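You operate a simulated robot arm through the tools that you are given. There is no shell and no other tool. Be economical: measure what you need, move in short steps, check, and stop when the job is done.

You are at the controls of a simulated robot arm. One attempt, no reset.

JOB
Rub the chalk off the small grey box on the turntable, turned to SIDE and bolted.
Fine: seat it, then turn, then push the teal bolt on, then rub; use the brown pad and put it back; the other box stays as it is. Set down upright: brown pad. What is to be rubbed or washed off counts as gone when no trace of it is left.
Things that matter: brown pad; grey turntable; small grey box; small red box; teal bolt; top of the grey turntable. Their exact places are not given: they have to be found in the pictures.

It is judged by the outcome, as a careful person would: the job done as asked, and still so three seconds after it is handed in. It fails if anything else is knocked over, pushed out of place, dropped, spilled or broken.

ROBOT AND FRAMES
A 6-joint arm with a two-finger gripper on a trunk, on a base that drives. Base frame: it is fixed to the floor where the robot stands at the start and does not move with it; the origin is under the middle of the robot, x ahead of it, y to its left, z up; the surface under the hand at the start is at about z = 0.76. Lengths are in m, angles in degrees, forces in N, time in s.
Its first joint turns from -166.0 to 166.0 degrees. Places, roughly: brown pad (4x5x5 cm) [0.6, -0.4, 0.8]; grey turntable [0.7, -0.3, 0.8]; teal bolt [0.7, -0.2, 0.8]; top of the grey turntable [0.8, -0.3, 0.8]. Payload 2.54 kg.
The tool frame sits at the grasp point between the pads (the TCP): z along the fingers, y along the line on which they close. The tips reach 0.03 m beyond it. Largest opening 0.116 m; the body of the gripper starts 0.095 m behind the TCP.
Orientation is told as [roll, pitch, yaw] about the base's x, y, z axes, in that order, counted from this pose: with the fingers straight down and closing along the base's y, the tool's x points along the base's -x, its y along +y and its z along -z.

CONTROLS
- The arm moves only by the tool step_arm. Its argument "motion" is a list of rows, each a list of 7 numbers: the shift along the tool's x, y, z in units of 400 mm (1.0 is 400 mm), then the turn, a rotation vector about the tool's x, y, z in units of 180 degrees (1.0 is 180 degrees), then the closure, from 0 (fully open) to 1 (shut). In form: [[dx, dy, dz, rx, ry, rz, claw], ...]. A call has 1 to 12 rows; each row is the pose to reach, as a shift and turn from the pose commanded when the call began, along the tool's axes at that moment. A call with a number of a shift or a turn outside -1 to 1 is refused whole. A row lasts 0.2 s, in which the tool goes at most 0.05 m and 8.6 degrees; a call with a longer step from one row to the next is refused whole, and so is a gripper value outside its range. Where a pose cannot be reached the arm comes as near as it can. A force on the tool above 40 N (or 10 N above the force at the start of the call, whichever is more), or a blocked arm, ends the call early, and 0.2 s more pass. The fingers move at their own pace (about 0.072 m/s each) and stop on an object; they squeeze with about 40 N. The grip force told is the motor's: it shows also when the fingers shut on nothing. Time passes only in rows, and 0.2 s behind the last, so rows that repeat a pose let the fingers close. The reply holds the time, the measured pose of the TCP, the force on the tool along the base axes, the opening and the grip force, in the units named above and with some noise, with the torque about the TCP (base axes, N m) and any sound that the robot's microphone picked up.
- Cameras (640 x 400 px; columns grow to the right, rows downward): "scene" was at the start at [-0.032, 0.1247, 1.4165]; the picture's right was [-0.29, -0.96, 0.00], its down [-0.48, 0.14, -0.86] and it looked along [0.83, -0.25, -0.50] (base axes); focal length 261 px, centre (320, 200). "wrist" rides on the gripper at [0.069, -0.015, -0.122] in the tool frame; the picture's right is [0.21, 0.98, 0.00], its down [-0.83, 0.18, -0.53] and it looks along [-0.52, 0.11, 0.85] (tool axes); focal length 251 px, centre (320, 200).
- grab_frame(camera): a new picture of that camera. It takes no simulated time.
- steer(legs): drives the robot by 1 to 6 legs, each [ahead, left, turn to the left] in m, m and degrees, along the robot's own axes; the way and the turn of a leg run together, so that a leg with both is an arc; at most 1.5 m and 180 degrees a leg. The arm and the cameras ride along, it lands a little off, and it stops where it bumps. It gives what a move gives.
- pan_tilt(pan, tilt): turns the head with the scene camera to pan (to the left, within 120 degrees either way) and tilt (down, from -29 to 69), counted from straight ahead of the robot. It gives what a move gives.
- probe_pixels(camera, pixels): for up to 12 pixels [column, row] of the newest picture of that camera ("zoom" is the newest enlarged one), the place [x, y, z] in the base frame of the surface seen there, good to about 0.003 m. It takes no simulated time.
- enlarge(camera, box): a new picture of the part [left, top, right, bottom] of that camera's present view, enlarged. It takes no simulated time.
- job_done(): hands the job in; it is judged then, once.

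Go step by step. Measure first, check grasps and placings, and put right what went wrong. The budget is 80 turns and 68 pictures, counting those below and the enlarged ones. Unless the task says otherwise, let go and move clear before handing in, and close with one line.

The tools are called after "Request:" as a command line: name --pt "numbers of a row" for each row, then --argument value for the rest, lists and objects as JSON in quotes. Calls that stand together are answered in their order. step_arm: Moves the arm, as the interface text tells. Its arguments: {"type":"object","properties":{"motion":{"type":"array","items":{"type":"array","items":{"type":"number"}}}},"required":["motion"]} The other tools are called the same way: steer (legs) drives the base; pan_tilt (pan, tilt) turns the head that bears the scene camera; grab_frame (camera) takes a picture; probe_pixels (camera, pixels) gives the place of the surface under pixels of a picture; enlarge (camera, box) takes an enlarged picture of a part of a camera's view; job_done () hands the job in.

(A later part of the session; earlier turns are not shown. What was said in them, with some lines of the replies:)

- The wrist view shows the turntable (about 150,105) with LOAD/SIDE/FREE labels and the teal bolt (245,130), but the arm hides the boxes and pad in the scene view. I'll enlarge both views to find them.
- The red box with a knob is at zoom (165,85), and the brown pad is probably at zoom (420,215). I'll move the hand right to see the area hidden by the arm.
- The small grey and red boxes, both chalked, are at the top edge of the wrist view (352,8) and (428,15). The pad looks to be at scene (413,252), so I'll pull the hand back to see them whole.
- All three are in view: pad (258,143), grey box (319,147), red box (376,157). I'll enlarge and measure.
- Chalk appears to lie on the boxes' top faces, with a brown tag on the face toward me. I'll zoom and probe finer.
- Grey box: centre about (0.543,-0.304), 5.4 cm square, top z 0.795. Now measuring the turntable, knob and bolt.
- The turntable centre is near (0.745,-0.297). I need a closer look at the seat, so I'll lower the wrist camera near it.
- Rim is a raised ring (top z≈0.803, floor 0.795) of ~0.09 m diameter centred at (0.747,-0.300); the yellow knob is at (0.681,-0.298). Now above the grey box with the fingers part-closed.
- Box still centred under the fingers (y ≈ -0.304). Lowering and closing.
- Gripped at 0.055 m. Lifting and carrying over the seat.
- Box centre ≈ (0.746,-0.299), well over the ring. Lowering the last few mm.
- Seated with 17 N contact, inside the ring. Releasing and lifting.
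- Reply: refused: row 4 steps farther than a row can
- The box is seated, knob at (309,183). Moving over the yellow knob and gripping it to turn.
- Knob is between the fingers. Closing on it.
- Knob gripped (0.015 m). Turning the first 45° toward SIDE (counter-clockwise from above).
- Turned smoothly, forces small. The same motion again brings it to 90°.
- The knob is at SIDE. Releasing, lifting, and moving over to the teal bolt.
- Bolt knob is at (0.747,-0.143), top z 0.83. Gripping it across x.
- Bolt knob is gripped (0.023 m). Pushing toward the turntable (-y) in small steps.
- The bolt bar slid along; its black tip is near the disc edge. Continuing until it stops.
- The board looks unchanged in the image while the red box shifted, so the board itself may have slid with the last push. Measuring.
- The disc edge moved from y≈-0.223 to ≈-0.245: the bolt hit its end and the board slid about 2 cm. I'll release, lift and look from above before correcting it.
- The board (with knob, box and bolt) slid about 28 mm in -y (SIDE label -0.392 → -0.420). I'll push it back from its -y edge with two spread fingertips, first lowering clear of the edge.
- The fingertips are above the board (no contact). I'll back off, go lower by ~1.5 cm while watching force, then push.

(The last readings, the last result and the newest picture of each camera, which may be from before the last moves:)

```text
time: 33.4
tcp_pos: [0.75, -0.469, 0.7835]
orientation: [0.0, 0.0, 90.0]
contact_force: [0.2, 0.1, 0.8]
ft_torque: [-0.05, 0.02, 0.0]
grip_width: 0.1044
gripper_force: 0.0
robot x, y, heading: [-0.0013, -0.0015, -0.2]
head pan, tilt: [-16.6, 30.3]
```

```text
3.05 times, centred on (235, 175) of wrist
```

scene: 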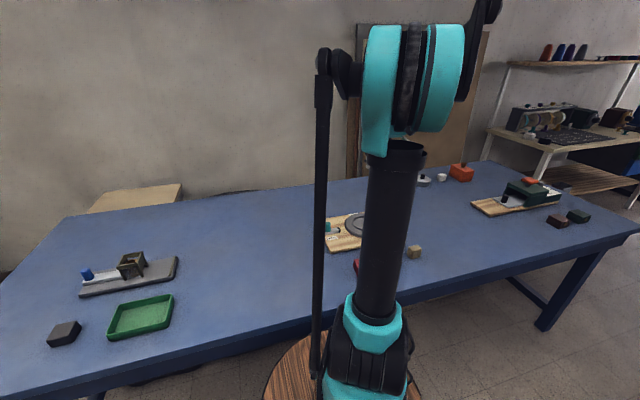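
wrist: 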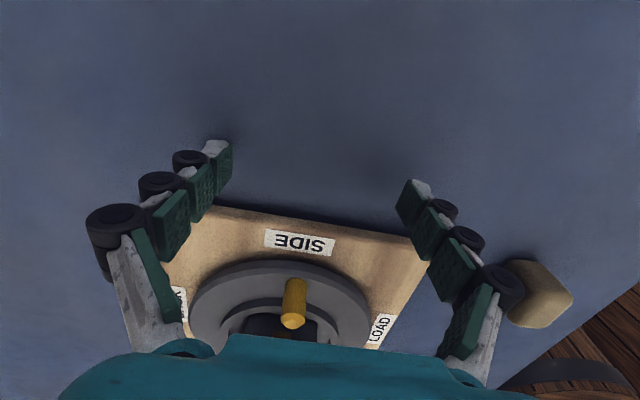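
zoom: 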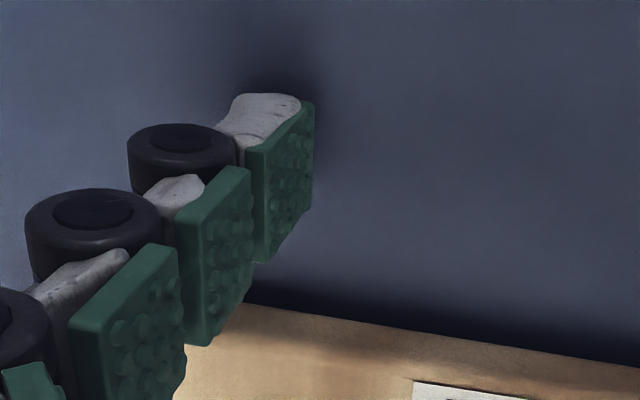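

Request:
step_arm --pt "-0.03 0 0 0 0 0 0.1" --pt "-0.055 0 0 0 0 0 0.1" --pt "-0.067 0 0 0 0 0 0.1" --pt "-0.08 0 0 0 0 0 0.1" --pt "-0.09 0 0 0 0 0 0.1" --pt "-0.1 0 0 0 0 0 0.1"

Request:
enlarge --camera "wrist" --box '[80, 120, 560, 340]'

Request:
probe_pixels --camera "zoom" --pixels '[[312, 147], [303, 258], [92, 78], [510, 155]]'

```text
time: 34.8
tcp_pos: [0.7502, -0.429, 0.7843]
orientation: [-0.1, 0.0, 90.0]
contact_force: [0.6, -6.9, 1.9]
ft_torque: [-0.08, 0.0, -0.15]
grip_width: 0.1048
gripper_force: 0.6
robot x, y, heading: [-0.0006, -0.0008, 0.1]
head pan, tilt: [-16.6, 30.3]
```

```text
1.33 times, centred on (320, 230) of wrist
```

zoom: 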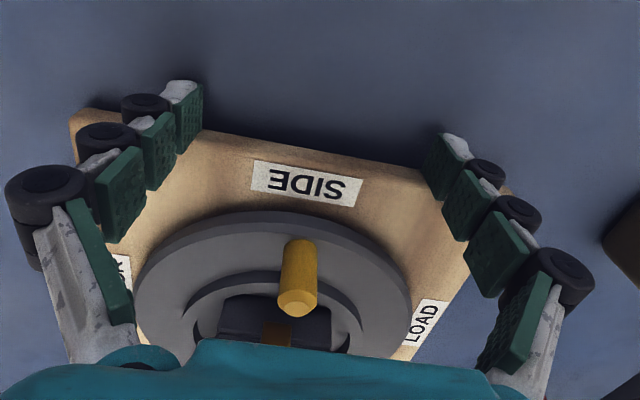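

```text
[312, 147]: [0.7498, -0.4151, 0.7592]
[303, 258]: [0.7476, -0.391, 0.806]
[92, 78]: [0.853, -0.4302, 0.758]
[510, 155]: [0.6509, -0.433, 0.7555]
```

In contact now (-6.9 N). Measuring where the board is.

Request:
probe_pixels --camera "zoom" --pixels '[[307, 183], [297, 302], [250, 162], [370, 190], [78, 115]]'

```text
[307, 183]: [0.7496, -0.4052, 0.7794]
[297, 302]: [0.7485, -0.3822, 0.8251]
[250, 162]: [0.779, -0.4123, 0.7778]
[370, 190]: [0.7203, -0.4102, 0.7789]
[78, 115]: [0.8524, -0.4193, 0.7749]
```

Request:
step_arm --pt "-0.009 0 0 0 0 0 0.1" --pt "-0.018 0 0 0 0 0 0.1" --pt "-0.027 0 0 0 0 0 0.1" --pt "-0.034 0 0 0 0 0 0.1" --pt "-0.034 0 0 0 0 0 0.1"

Request:
enlarge --camera "wrist" --box '[80, 120, 560, 340]'

```text
time: 36.0
tcp_pos: [0.7501, -0.4154, 0.7843]
orientation: [0.0, 0.0, 90.0]
contact_force: [-1.9, -6.9, 0.5]
ft_torque: [-0.07, -0.04, 0.14]
grip_width: 0.1052
gripper_force: 0.9
robot x, y, heading: [-0.0008, 0.0003, 0.1]
head pan, tilt: [-16.6, 30.3]
```

```text
1.33 times, centred on (320, 230) of wrist
```

zoom: 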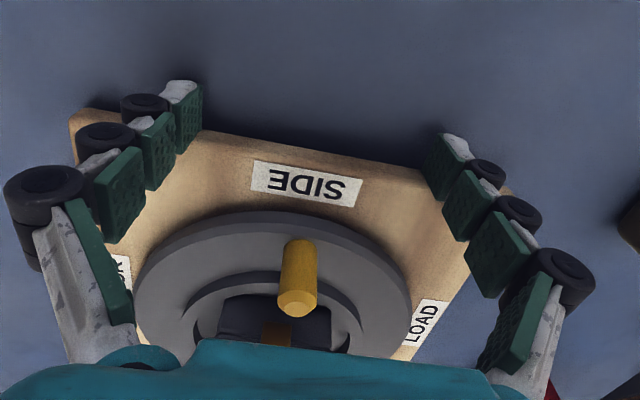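

Request:
probe_pixels --camera "zoom" --pixels '[[307, 183], [297, 302], [250, 162], [370, 190], [78, 115]]'

Request:
step_arm --pt "0.05 0 0 0 0 0 0.1" --pt "0.08 0 -0.1 0 0 0 0.1" --pt "0.08 0 -0.2 0 0 0 0.1" --pt "0.08 0 -0.3 0 0 0 0.1" --pt "0.08 0 -0.4 0 0 0 0.1" --pt "0.08 0 -0.5 0 0 0 0.1" --pt "0.08 0 -0.5 0 0 0 0.1"

Request:
grab_frame --camera "wrist"

```text
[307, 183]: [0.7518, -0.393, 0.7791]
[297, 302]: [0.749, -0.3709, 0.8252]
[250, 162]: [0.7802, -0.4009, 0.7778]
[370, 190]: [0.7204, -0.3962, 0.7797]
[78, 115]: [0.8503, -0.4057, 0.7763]
```

```text
time: 37.6
tcp_pos: [0.7489, -0.4505, 0.9852]
orientation: [0.0, 0.1, 90.0]
contact_force: [0.3, -0.3, 0.6]
ft_torque: [0.0, 0.01, 0.04]
grip_width: 0.1045
gripper_force: 0.1
robot x, y, heading: [0.0013, 0.0002, 0.0]
head pan, tilt: [-16.6, 30.3]
```

```text
31 pictures are left
```

wrist: 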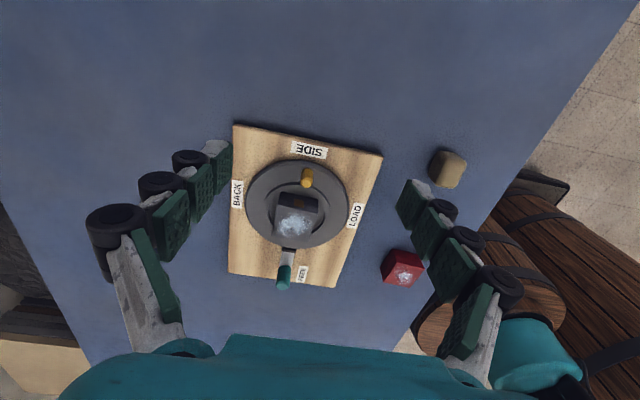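

Board is restored (SIDE label -0.393). Checking the bolt state and turntable angle.

Request:
enlarge --camera "wrist" --box '[225, 120, 395, 300]'

Request:
probe_pixels --camera "zoom" --pixels '[[258, 340], [237, 355], [242, 315], [232, 375], [298, 350], [307, 134], [257, 303]]'

```text
2.22 times, centred on (310, 210) of wrist
```

zoom: 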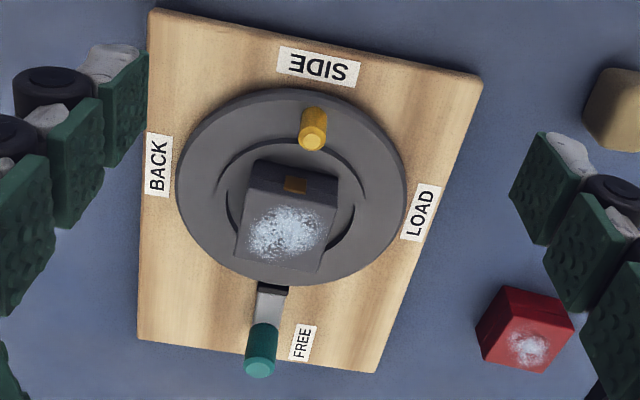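

```text
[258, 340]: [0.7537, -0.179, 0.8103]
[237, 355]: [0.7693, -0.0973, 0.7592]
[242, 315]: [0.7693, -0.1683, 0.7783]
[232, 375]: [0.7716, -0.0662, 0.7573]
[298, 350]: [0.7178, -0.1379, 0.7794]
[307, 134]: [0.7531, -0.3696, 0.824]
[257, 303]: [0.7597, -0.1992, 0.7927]
```

Bolt is slid away from FREE with its tip at the disc, knob at SIDE. Now on to the pad: swing back to yaw 0 above it.

Request:
step_arm --pt "-0.01 0.044 0 0 0 0.0455 0.25" --pt "-0.02 0.088 0 0 0 0.091 0.25" --pt "-0.03 0.132 0 0 0 0.1365 0.25" --pt "-0.04 0.176 0 0 0 0.182 0.25" --pt "-0.05 0.22 0 0 0 0.2275 0.25" --pt "-0.06 0.264 0 0 0 0.273 0.25" --pt "-0.07 0.308 0.02 0 0 0.3185 0.25" --pt "-0.08 0.352 0.04 0 0 0.364 0.25" --pt "-0.09 0.396 0.06 0 0 0.4095 0.25" --pt "-0.1 0.44 0.08 0 0 0.455 0.25" --pt "-0.111 0.482 0.1 0 0 0.5 0.25" --pt "-0.111 0.482 0.1 0 0 0.5 0.25"

Request:
grab_frame --camera "wrist"

```text
time: 40.2
tcp_pos: [0.5576, -0.4036, 0.9442]
orientation: [0.0, -0.1, -0.1]
contact_force: [0.1, 0.0, -0.3]
ft_torque: [0.03, 0.0, 0.0]
grip_width: 0.087
gripper_force: 0.1
robot x, y, heading: [-0.0012, -0.0001, 0.0]
head pan, tilt: [-16.6, 30.3]
```

```text
29 pictures are left
```

wrist: 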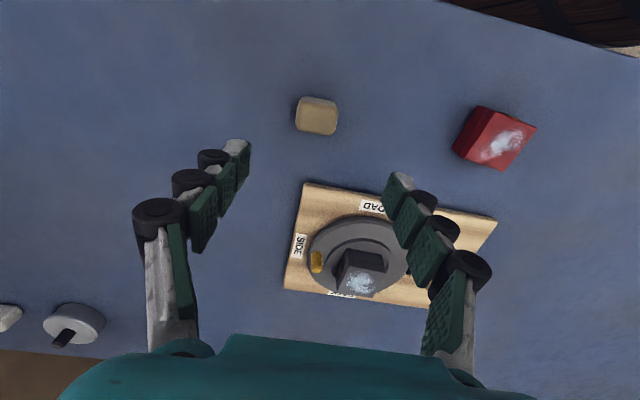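

Request:
enlarge --camera "wrist" --box '[280, 85, 360, 145]'

Request:
probe_pixels --camera "zoom" --pixels '[[150, 130], [430, 165], [135, 330], [410, 370], [285, 250], [120, 250], [450, 270], [280, 90], [270, 390]]'

```text
6.67 times, centred on (320, 115) of wrist
```

zoom: 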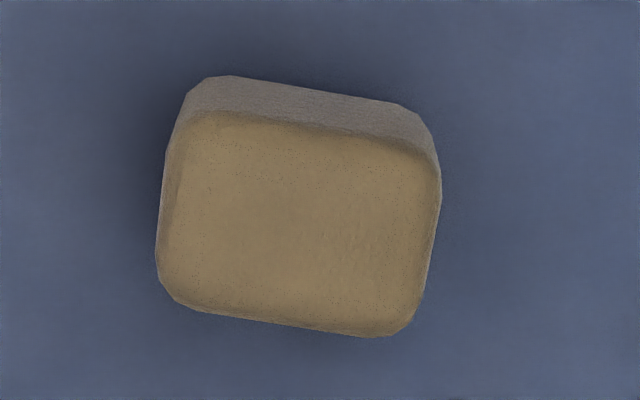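

```text
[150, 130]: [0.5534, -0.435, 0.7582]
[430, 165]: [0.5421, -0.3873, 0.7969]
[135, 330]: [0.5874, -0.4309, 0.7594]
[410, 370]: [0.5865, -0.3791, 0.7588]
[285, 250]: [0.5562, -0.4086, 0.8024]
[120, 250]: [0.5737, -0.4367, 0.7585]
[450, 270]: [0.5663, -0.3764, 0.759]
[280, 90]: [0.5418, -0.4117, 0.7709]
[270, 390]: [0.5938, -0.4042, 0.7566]
```

Pad centre (0.556,-0.4065), top z 0.802. Descending and gripping with its lower ~17 mm left free.

Request:
step_arm --pt "0.004 -0.007 0.1 0 0 0 0.25" --pt "0.004 -0.007 0.2 0 0 0 0.25" --pt "0.004 -0.007 0.29 0 0 0 0.25" --pt "0.004 -0.007 0.338 0 0 0 0.25" --pt "0.004 -0.007 0.338 0 0 0 0.25" --pt "0.004 -0.007 0.338 0 0 0 0.7" --pt "0.004 -0.007 0.338 0 0 0 0.7" --pt "0.004 -0.007 0.338 0 0 0 0.7" --pt "0.004 -0.007 0.338 0 0 0 0.7"

Request:
grab_frame --camera "wrist"

```text
time: 42.2
tcp_pos: [0.5539, -0.4073, 0.8095]
orientation: [0.0, 0.1, 0.0]
contact_force: [0.0, -0.6, 0.1]
ft_torque: [0.01, 0.0, -0.01]
grip_width: 0.0431
gripper_force: 39.8
robot x, y, heading: [-0.0015, 0.0014, -0.0]
head pan, tilt: [-16.6, 30.3]
```

```text
27 pictures are left
```

wrist: 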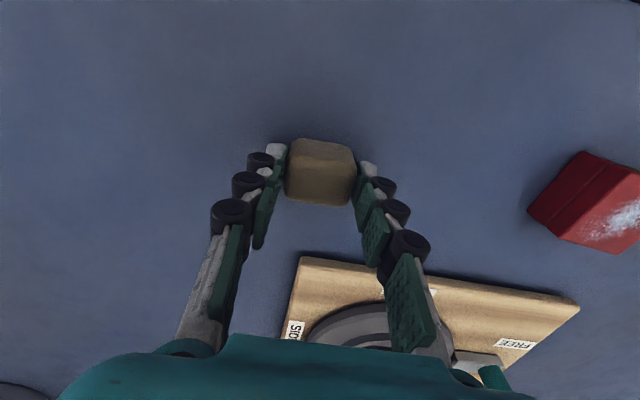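

Pad held. Lifting and carrying it above the grey box.

Request:
step_arm --pt "0 0 -0.12 0 0 0 0.7" --pt "0 0 -0.24 0 0 0 0.7" --pt "0 0 -0.32 0 0 0 0.7" --pt "-0.09 0.05 -0.32 0 0 0 0.7" --pt "-0.18 0.1 -0.32 0 0 0 0.7" --pt "-0.27 0.15 -0.32 0 0 0 0.7" --pt "-0.36 0.2 -0.32 0 0 0 0.7" --pt "-0.44 0.24 -0.32 0 0 0 0.7" --pt "-0.484 0.268 -0.32 0 0 0 0.7" --pt "-0.484 0.268 -0.32 0 0 0 0.7"

Request:
grab_frame --camera "wrist"

```text
time: 44.4
tcp_pos: [0.7492, -0.3002, 0.9366]
orientation: [0.0, -0.1, 0.1]
contact_force: [-0.2, 0.4, -0.4]
ft_torque: [0.0, -0.01, 0.02]
grip_width: 0.0426
gripper_force: 39.8
robot x, y, heading: [-0.004, 0.0014, -0.3]
head pan, tilt: [-16.6, 30.3]
```

```text
26 pictures are left
```

wrist: 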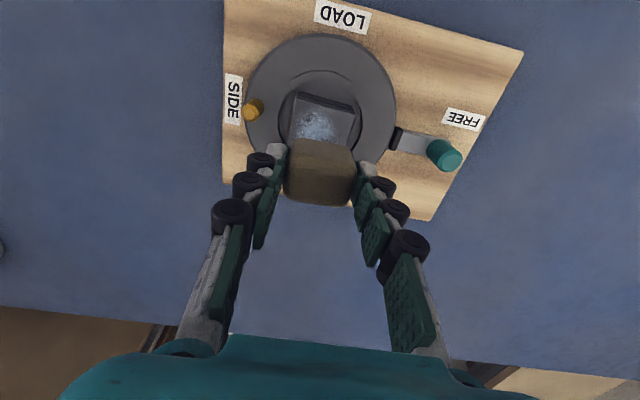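

Request:
probe_pixels --camera "wrist" --pixels '[[297, 98], [353, 110], [293, 135], [320, 130], [253, 108], [320, 150]]'

```text
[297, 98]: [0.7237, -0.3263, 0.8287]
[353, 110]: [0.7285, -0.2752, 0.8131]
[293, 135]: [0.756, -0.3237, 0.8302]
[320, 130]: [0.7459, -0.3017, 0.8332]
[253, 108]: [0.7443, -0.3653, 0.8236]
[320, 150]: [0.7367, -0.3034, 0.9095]
```

Box top centred at ≈(0.7495,-0.300), z 0.831. Lowering the pad to contact.

Request:
step_arm --pt "0 0 0.08 0 0 0 0.7" --pt "0 0 0.125 0 0 0 0.7" --pt "0 0 0.133 0 0 0 0.7" --pt "0 0 0.138 0 0 0 0.7" --pt "0 0 0.142 0 0 0 0.7"

```text
time: 45.6
tcp_pos: [0.7487, -0.299, 0.8823]
orientation: [0.0, -0.1, 0.0]
contact_force: [0.9, 1.1, 38.9]
ft_torque: [0.1, -0.1, 0.03]
grip_width: 0.0423
gripper_force: 40.2
robot x, y, heading: [0.0012, 0.0011, 0.0]
head pan, tilt: [-16.6, 30.3]
```

Contact at 39 N, too firm. Easing up about 1.7 mm and starting rubbing strokes.

Request:
step_arm --pt "0 0 -0.004 0 0 0 0.7" --pt "0.03 0 -0.004 0 0 0 0.7" --pt "0 0 -0.004 0 0 0 0.7" --pt "-0.03 0 -0.004 0 0 0 0.7" --pt "0 0 -0.004 0 0 0 0.7" --pt "0 0.03 -0.004 0 0 0 0.7" --pt "0 0 -0.004 0 0 0 0.7" --pt "0 -0.03 -0.004 0 0 0 0.7" --pt "0 0 -0.004 0 0 0 0.7"

```text
time: 47.6
tcp_pos: [0.7492, -0.2997, 0.882]
orientation: [0.0, 0.0, 0.1]
contact_force: [0.5, -1.2, -0.1]
ft_torque: [-0.02, 0.01, -0.02]
grip_width: 0.0422
gripper_force: 40.0
robot x, y, heading: [0.0036, 0.0014, -0.2]
head pan, tilt: [-16.6, 30.3]
```

Contact force dropped to zero; lowering about 1 mm to find a moderate press.

Request:
step_arm --pt "0 0 0.002 0 0 0 0.7" --pt "0 0 0.003 0 0 0 0.7"

Request:
grab_frame --camera "wrist"

```text
time: 48.2
tcp_pos: [0.7494, -0.299, 0.8812]
orientation: [0.1, 0.0, 0.0]
contact_force: [-0.6, -2.6, 5.8]
ft_torque: [-0.1, 0.02, 0.0]
grip_width: 0.0425
gripper_force: 39.8
robot x, y, heading: [0.0001, -0.0005, 0.2]
head pan, tilt: [-16.6, 30.3]
```

```text
25 pictures are left
```

wrist: 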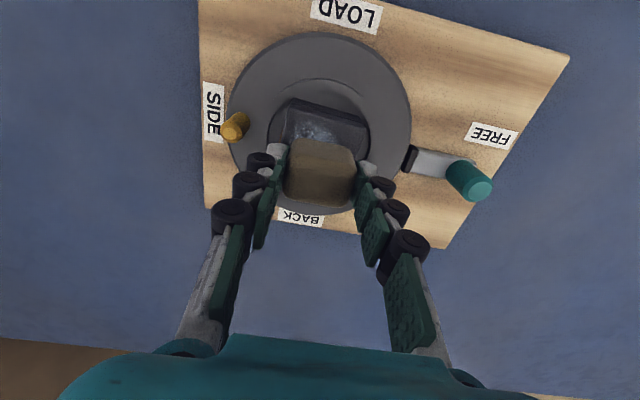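

Moderate 6 N contact. Rubbing in a raster over the top face.

Request:
step_arm --pt "0.035 0 0.001 0 0 0 0.7" --pt "0.035 0.03 0.001 0 0 0 0.7" --pt "0 0.03 0.001 0 0 0 0.7" --pt "-0.035 0.03 0.001 0 0 0 0.7" --pt "-0.035 0 0.001 0 0 0 0.7" --pt "0 0 0.001 0 0 0 0.7" --pt "0.035 0 0.001 0 0 0 0.7" --pt "0.035 -0.03 0.001 0 0 0 0.7" --pt "0 -0.03 0.001 0 0 0 0.7" --pt "-0.035 -0.03 0.001 0 0 0 0.7" --pt "-0.035 0 0.001 0 0 0 0.7" --pt "0 0 0.001 0 0 0 0.7"

Request:
step_arm --pt "0 0 -0.08 0 0 0 0.7" --pt "0 0.1 -0.14 0 0 0 0.7" --pt "0.1 0.18 -0.14 0 0 0 0.7" --pt "0.2 0.24 -0.14 0 0 0 0.7" --pt "0.2 0.24 -0.14 0 0 0 0.7"

Request:
grab_frame --camera "wrist"

```text
time: 49.7
tcp_pos: [0.7434, -0.2985, 0.8812]
orientation: [-0.2, -0.1, 0.1]
contact_force: [-2.0, 0.8, 15.6]
ft_torque: [0.13, 0.12, 0.04]
grip_width: 0.0423
gripper_force: 40.0
robot x, y, heading: [0.0029, -0.002, 0.0]
head pan, tilt: [-16.6, 30.3]
stopped in row 7: the force on the tool passed its limit at 41 N (the readings are from after the stop); the commanded pose is now the measured one
```

```text
refused: row 3 steps farther than a row can; nothing moved
```

```text
24 pictures are left
```

wrist: 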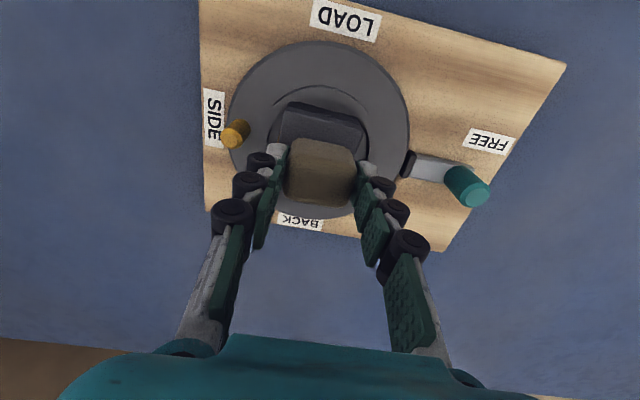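

Stopped at a 41 N peak, but chalk on the near part is already gone. Easing 0.5 mm and doing the remaining strokes.

Request:
step_arm --pt "0 0 -0.0015 0 0 0 0.7" --pt "0.015 0 -0.0015 0 0 0 0.7" --pt "0.015 -0.03 -0.0015 0 0 0 0.7" --pt "-0.015 -0.03 -0.0015 0 0 0 0.7" --pt "-0.045 -0.03 -0.0015 0 0 0 0.7" --pt "-0.045 0 -0.0015 0 0 0 0.7" --pt "-0.045 0.03 -0.0015 0 0 0 0.7" --pt "-0.015 0.03 -0.0015 0 0 0 0.7" --pt "-0.015 0 -0.0015 0 0 0 0.7"

Request:
step_arm --pt "0 0 -0.08 0 0 0 0.7" --pt "0 0.08 -0.14 0 0 0 0.7" --pt "0.08 0.15 -0.14 0 0 0 0.7" --pt "0.16 0.22 -0.14 0 0 0 0.7" --pt "0.2 0.24 -0.14 0 0 0 0.7" --pt "0.2 0.24 -0.14 0 0 0 0.7"

Request:
grab_frame --camera "wrist"

```text
time: 51.7
tcp_pos: [0.7489, -0.2985, 0.8817]
orientation: [0.0, -0.3, 0.1]
contact_force: [-0.5, 7.9, 19.8]
ft_torque: [0.37, 0.11, 0.02]
grip_width: 0.0426
gripper_force: 39.9
robot x, y, heading: [-0.0008, 0.0002, 0.4]
head pan, tilt: [-16.6, 30.3]
```

```text
time: 53.1
tcp_pos: [0.6702, -0.2029, 0.9368]
orientation: [-0.2, -0.2, 0.1]
contact_force: [1.4, -0.4, -0.2]
ft_torque: [-0.01, 0.01, -0.04]
grip_width: 0.0425
gripper_force: 40.3
robot x, y, heading: [-0.0012, 0.0017, -0.0]
head pan, tilt: [-16.6, 30.3]
```

```text
23 pictures are left
```

wrist: 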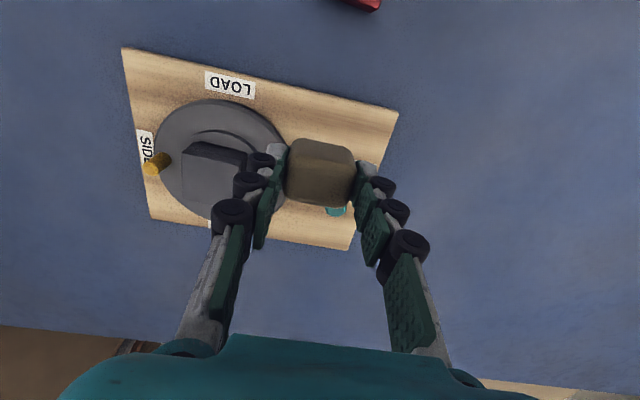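

Request:
step_arm --pt "0.1 0 -0.05 0 0 0 0.7" --pt "0.2 0 -0.1 0 0 0 0.7" --pt "0.25 -0.02 -0.1 0 0 0 0.7" --pt "0.25 -0.02 -0.1 0 0 0 0.7"

Request:
grab_frame --camera "wrist"

```text
time: 54.1
tcp_pos: [0.5691, -0.2114, 0.975]
orientation: [0.0, -0.2, -0.1]
contact_force: [-0.2, -0.1, 0.5]
ft_torque: [0.0, -0.02, 0.01]
grip_width: 0.0423
gripper_force: 40.0
robot x, y, heading: [-0.0002, -0.0012, 0.0]
head pan, tilt: [-16.6, 30.3]
```

```text
22 pictures are left
```

wrist: 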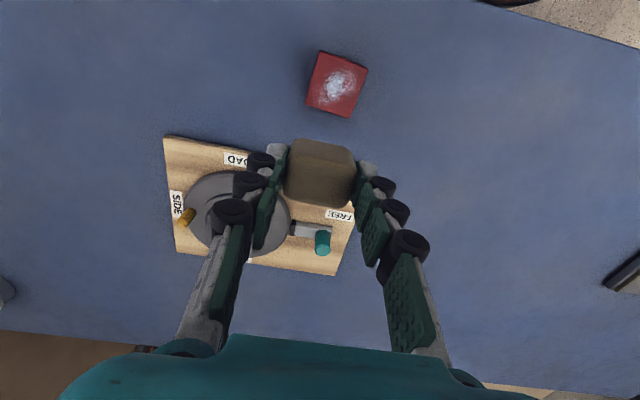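

Request:
step_arm --pt "0 -0.1 -0.03 0 0 0 0.7" --pt "0 -0.2 -0.03 0 0 0 0.7" --pt "0 -0.27 -0.03 0 0 0 0.7" --pt "0 -0.27 -0.03 0 0 0 0.7"

Request:
enlarge --camera "wrist" --box '[220, 140, 420, 280]'

```text
time: 55.1
tcp_pos: [0.5694, -0.3197, 0.9877]
orientation: [-0.1, -0.2, 0.0]
contact_force: [-0.9, 0.5, -1.0]
ft_torque: [0.01, -0.01, 0.01]
grip_width: 0.0424
gripper_force: 40.4
robot x, y, heading: [0.0009, -0.0006, 0.1]
head pan, tilt: [-16.6, 30.3]
```

```text
2.86 times, centred on (320, 210) of wrist
```

zoom: 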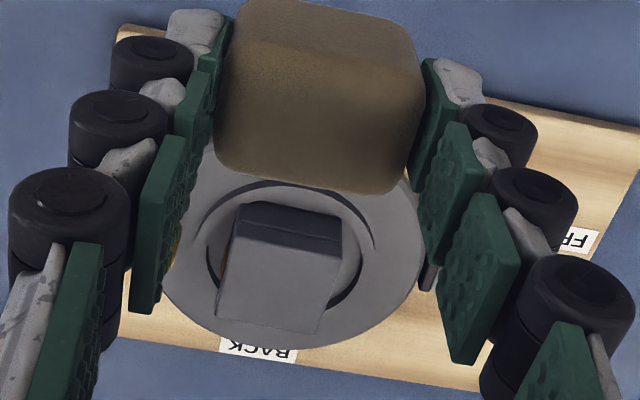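

Request:
enlarge --camera "wrist" --box '[280, 200, 340, 262]'

```text
6.45 times, centred on (310, 231) of wrist
```

zoom: 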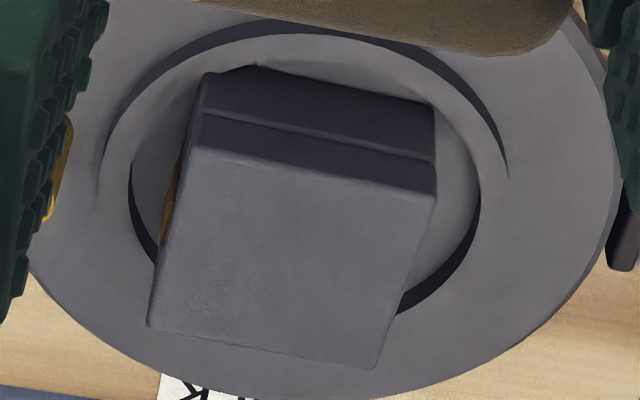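

The top is clean with no trace. Putting the pad back at its original spot (0.554,-0.407).

Request:
step_arm --pt "0.02 -0.1 0 0 0 0 0.7" --pt "0.039 -0.2 0 0 0 0 0.7" --pt "0.039 -0.219 0.08 0 0 0 0.7" --pt "0.039 -0.219 0.18 0 0 0 0.7" --pt "0.039 -0.219 0.28 0 0 0 0.7" --pt "0.039 -0.219 0.37 0 0 0 0.7" --pt "0.039 -0.219 0.43 0 0 0 0.7" --pt "0.039 -0.219 0.438 0 0 0 0.7" --pt "0.039 -0.219 0.443 0 0 0 0.7"

```text
time: 57.1
tcp_pos: [0.555, -0.4068, 0.8108]
orientation: [-0.1, -0.2, 0.0]
contact_force: [1.0, -1.1, -0.1]
ft_torque: [0.02, -0.02, 0.02]
grip_width: 0.0426
gripper_force: 39.7
robot x, y, heading: [0.0004, 0.0001, 0.0]
head pan, tilt: [-16.6, 30.3]
```

Request:
step_arm --pt "0 0 0.003 0 0 0 0.7" --pt "0 0 0.006 0 0 0 0.7"

```text
time: 57.7
tcp_pos: [0.5544, -0.4071, 0.8095]
orientation: [-0.1, -0.3, 0.0]
contact_force: [-1.2, 1.1, 9.6]
ft_torque: [0.07, 0.08, -0.03]
grip_width: 0.0424
gripper_force: 39.9
robot x, y, heading: [0.002, -0.0017, 0.1]
head pan, tilt: [-16.6, 30.3]
```

Pad is on the table (9.6 N). Releasing, lifting, and backing off to look.

Request:
step_arm --pt "0 0 0 0 0 0 0.5" --pt "0 0 0 0 0 0 0.3" --pt "0 0 0 0 0 0 0.3" --pt "0 0 -0.1 0 0 0 0.3" --pt "0 0 -0.2 0 0 0 0.3" --pt "0 0 -0.3 0 0 0 0.3" --pt "0.05 0.08 -0.38 0 0 0 0.3" --pt "0.1 0.14 -0.46 0 0 0 0.3" --pt "0.14 0.2 -0.5 0 0 0 0.1" --pt "0.14 0.2 -0.5 0 0 0 0"

Request:
grab_frame --camera "wrist"

```text
time: 59.9
tcp_pos: [0.4969, -0.3271, 1.0076]
orientation: [-0.2, -0.2, 0.0]
contact_force: [0.9, -0.1, 0.4]
ft_torque: [0.03, 0.0, 0.01]
grip_width: 0.1162
gripper_force: 0.1
robot x, y, heading: [0.0032, 0.0012, 0.0]
head pan, tilt: [-16.6, 30.3]
```

```text
19 pictures are left
```

wrist: 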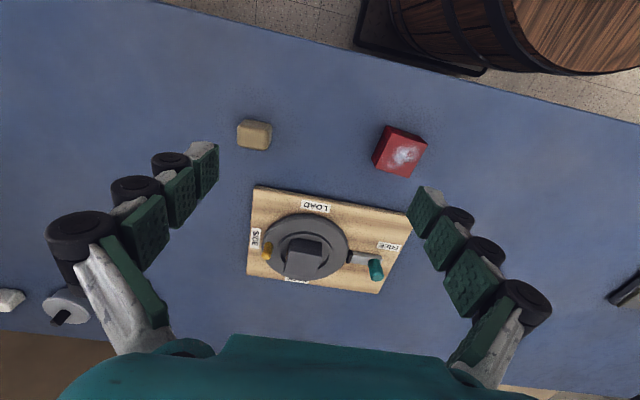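

Request:
enlarge --camera "wrist" --box '[225, 100, 425, 300]'

Request:
probe_pixels --camera "zoom" --pixels '[[290, 213], [105, 280], [132, 302], [302, 375], [480, 345], [95, 110], [400, 315], [90, 185], [590, 220], [255, 280], [150, 280], [390, 290]]'

```text
2.00 times, centred on (325, 200) of wrist
```

zoom: 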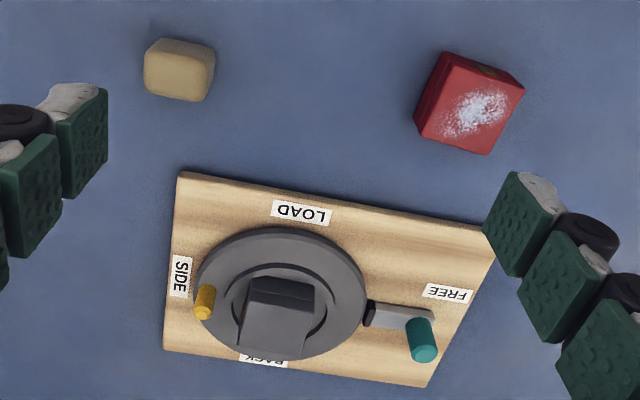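

```text
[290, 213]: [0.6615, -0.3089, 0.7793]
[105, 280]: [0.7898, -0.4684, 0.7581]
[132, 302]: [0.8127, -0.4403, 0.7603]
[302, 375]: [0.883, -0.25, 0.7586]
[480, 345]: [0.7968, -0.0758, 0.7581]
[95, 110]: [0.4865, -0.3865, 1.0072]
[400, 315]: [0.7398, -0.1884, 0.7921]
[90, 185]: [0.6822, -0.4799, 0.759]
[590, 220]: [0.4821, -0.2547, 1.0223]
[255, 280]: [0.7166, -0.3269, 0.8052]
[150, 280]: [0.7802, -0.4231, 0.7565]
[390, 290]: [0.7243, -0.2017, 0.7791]
```

Pad upright in its spot, red box untouched with chalk. Looking closely at the bolt/disc interface and knob.

Request:
enlarge --camera "wrist" --box '[310, 220, 410, 295]'

Request:
enlarge --camera "wrist" --box '[240, 190, 400, 295]'

Request:
probe_pixels --camera "zoom" --pixels '[[105, 262], [60, 190], [80, 200], [435, 200], [260, 100], [240, 345], [303, 65], [30, 320], [560, 165], [515, 220], [545, 310]]'

```text
5.33 times, centred on (360, 258) of wrist
```

zoom: 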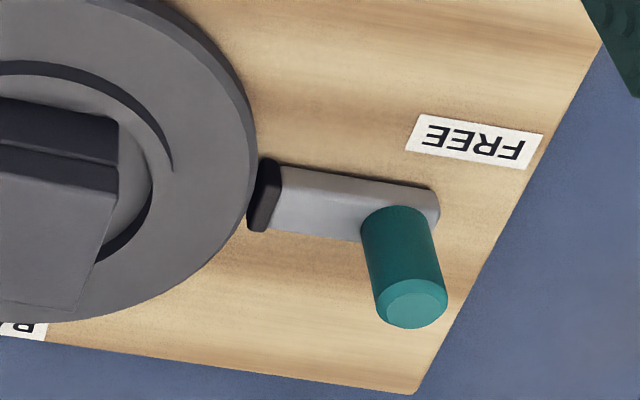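

```text
3.81 times, centred on (320, 242) of wrist
```

zoom: 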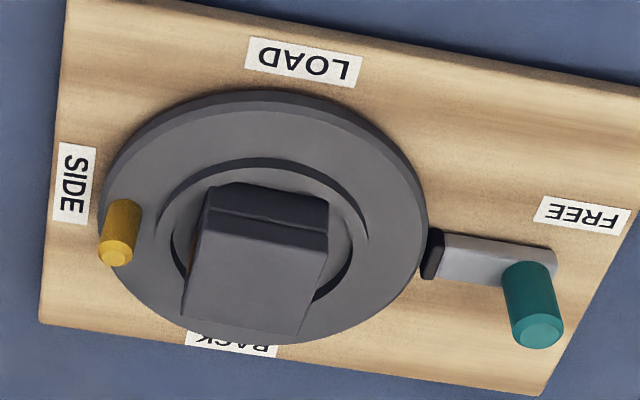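

```text
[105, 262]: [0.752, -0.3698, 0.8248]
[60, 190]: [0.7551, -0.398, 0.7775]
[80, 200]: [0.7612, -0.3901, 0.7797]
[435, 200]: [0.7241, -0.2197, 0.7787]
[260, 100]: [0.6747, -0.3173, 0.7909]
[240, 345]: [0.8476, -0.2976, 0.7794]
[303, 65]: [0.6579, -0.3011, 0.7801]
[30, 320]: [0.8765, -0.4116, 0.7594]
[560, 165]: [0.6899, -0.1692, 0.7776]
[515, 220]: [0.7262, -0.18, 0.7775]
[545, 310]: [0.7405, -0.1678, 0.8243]
```

The pictures show the grey box seated and its top clean. The knob is at SIDE, the bolt tip is against the disc, the board is back in place, the pad is upright at its spot, the red box is untouched, and the hand is clear. Handing in.

Request:
job_done

```text
The job is handed in.
```

The job is handed in. The grey box is seated, turned to SIDE and bolted, and its chalk is rubbed off; I didn't see its two far sides close up. The brown pad is back upright in its place and the red box is untouched. Pushing the bolt on slid the turntable board about 3 cm, so I pushed it back to within a few mm of its original spot.
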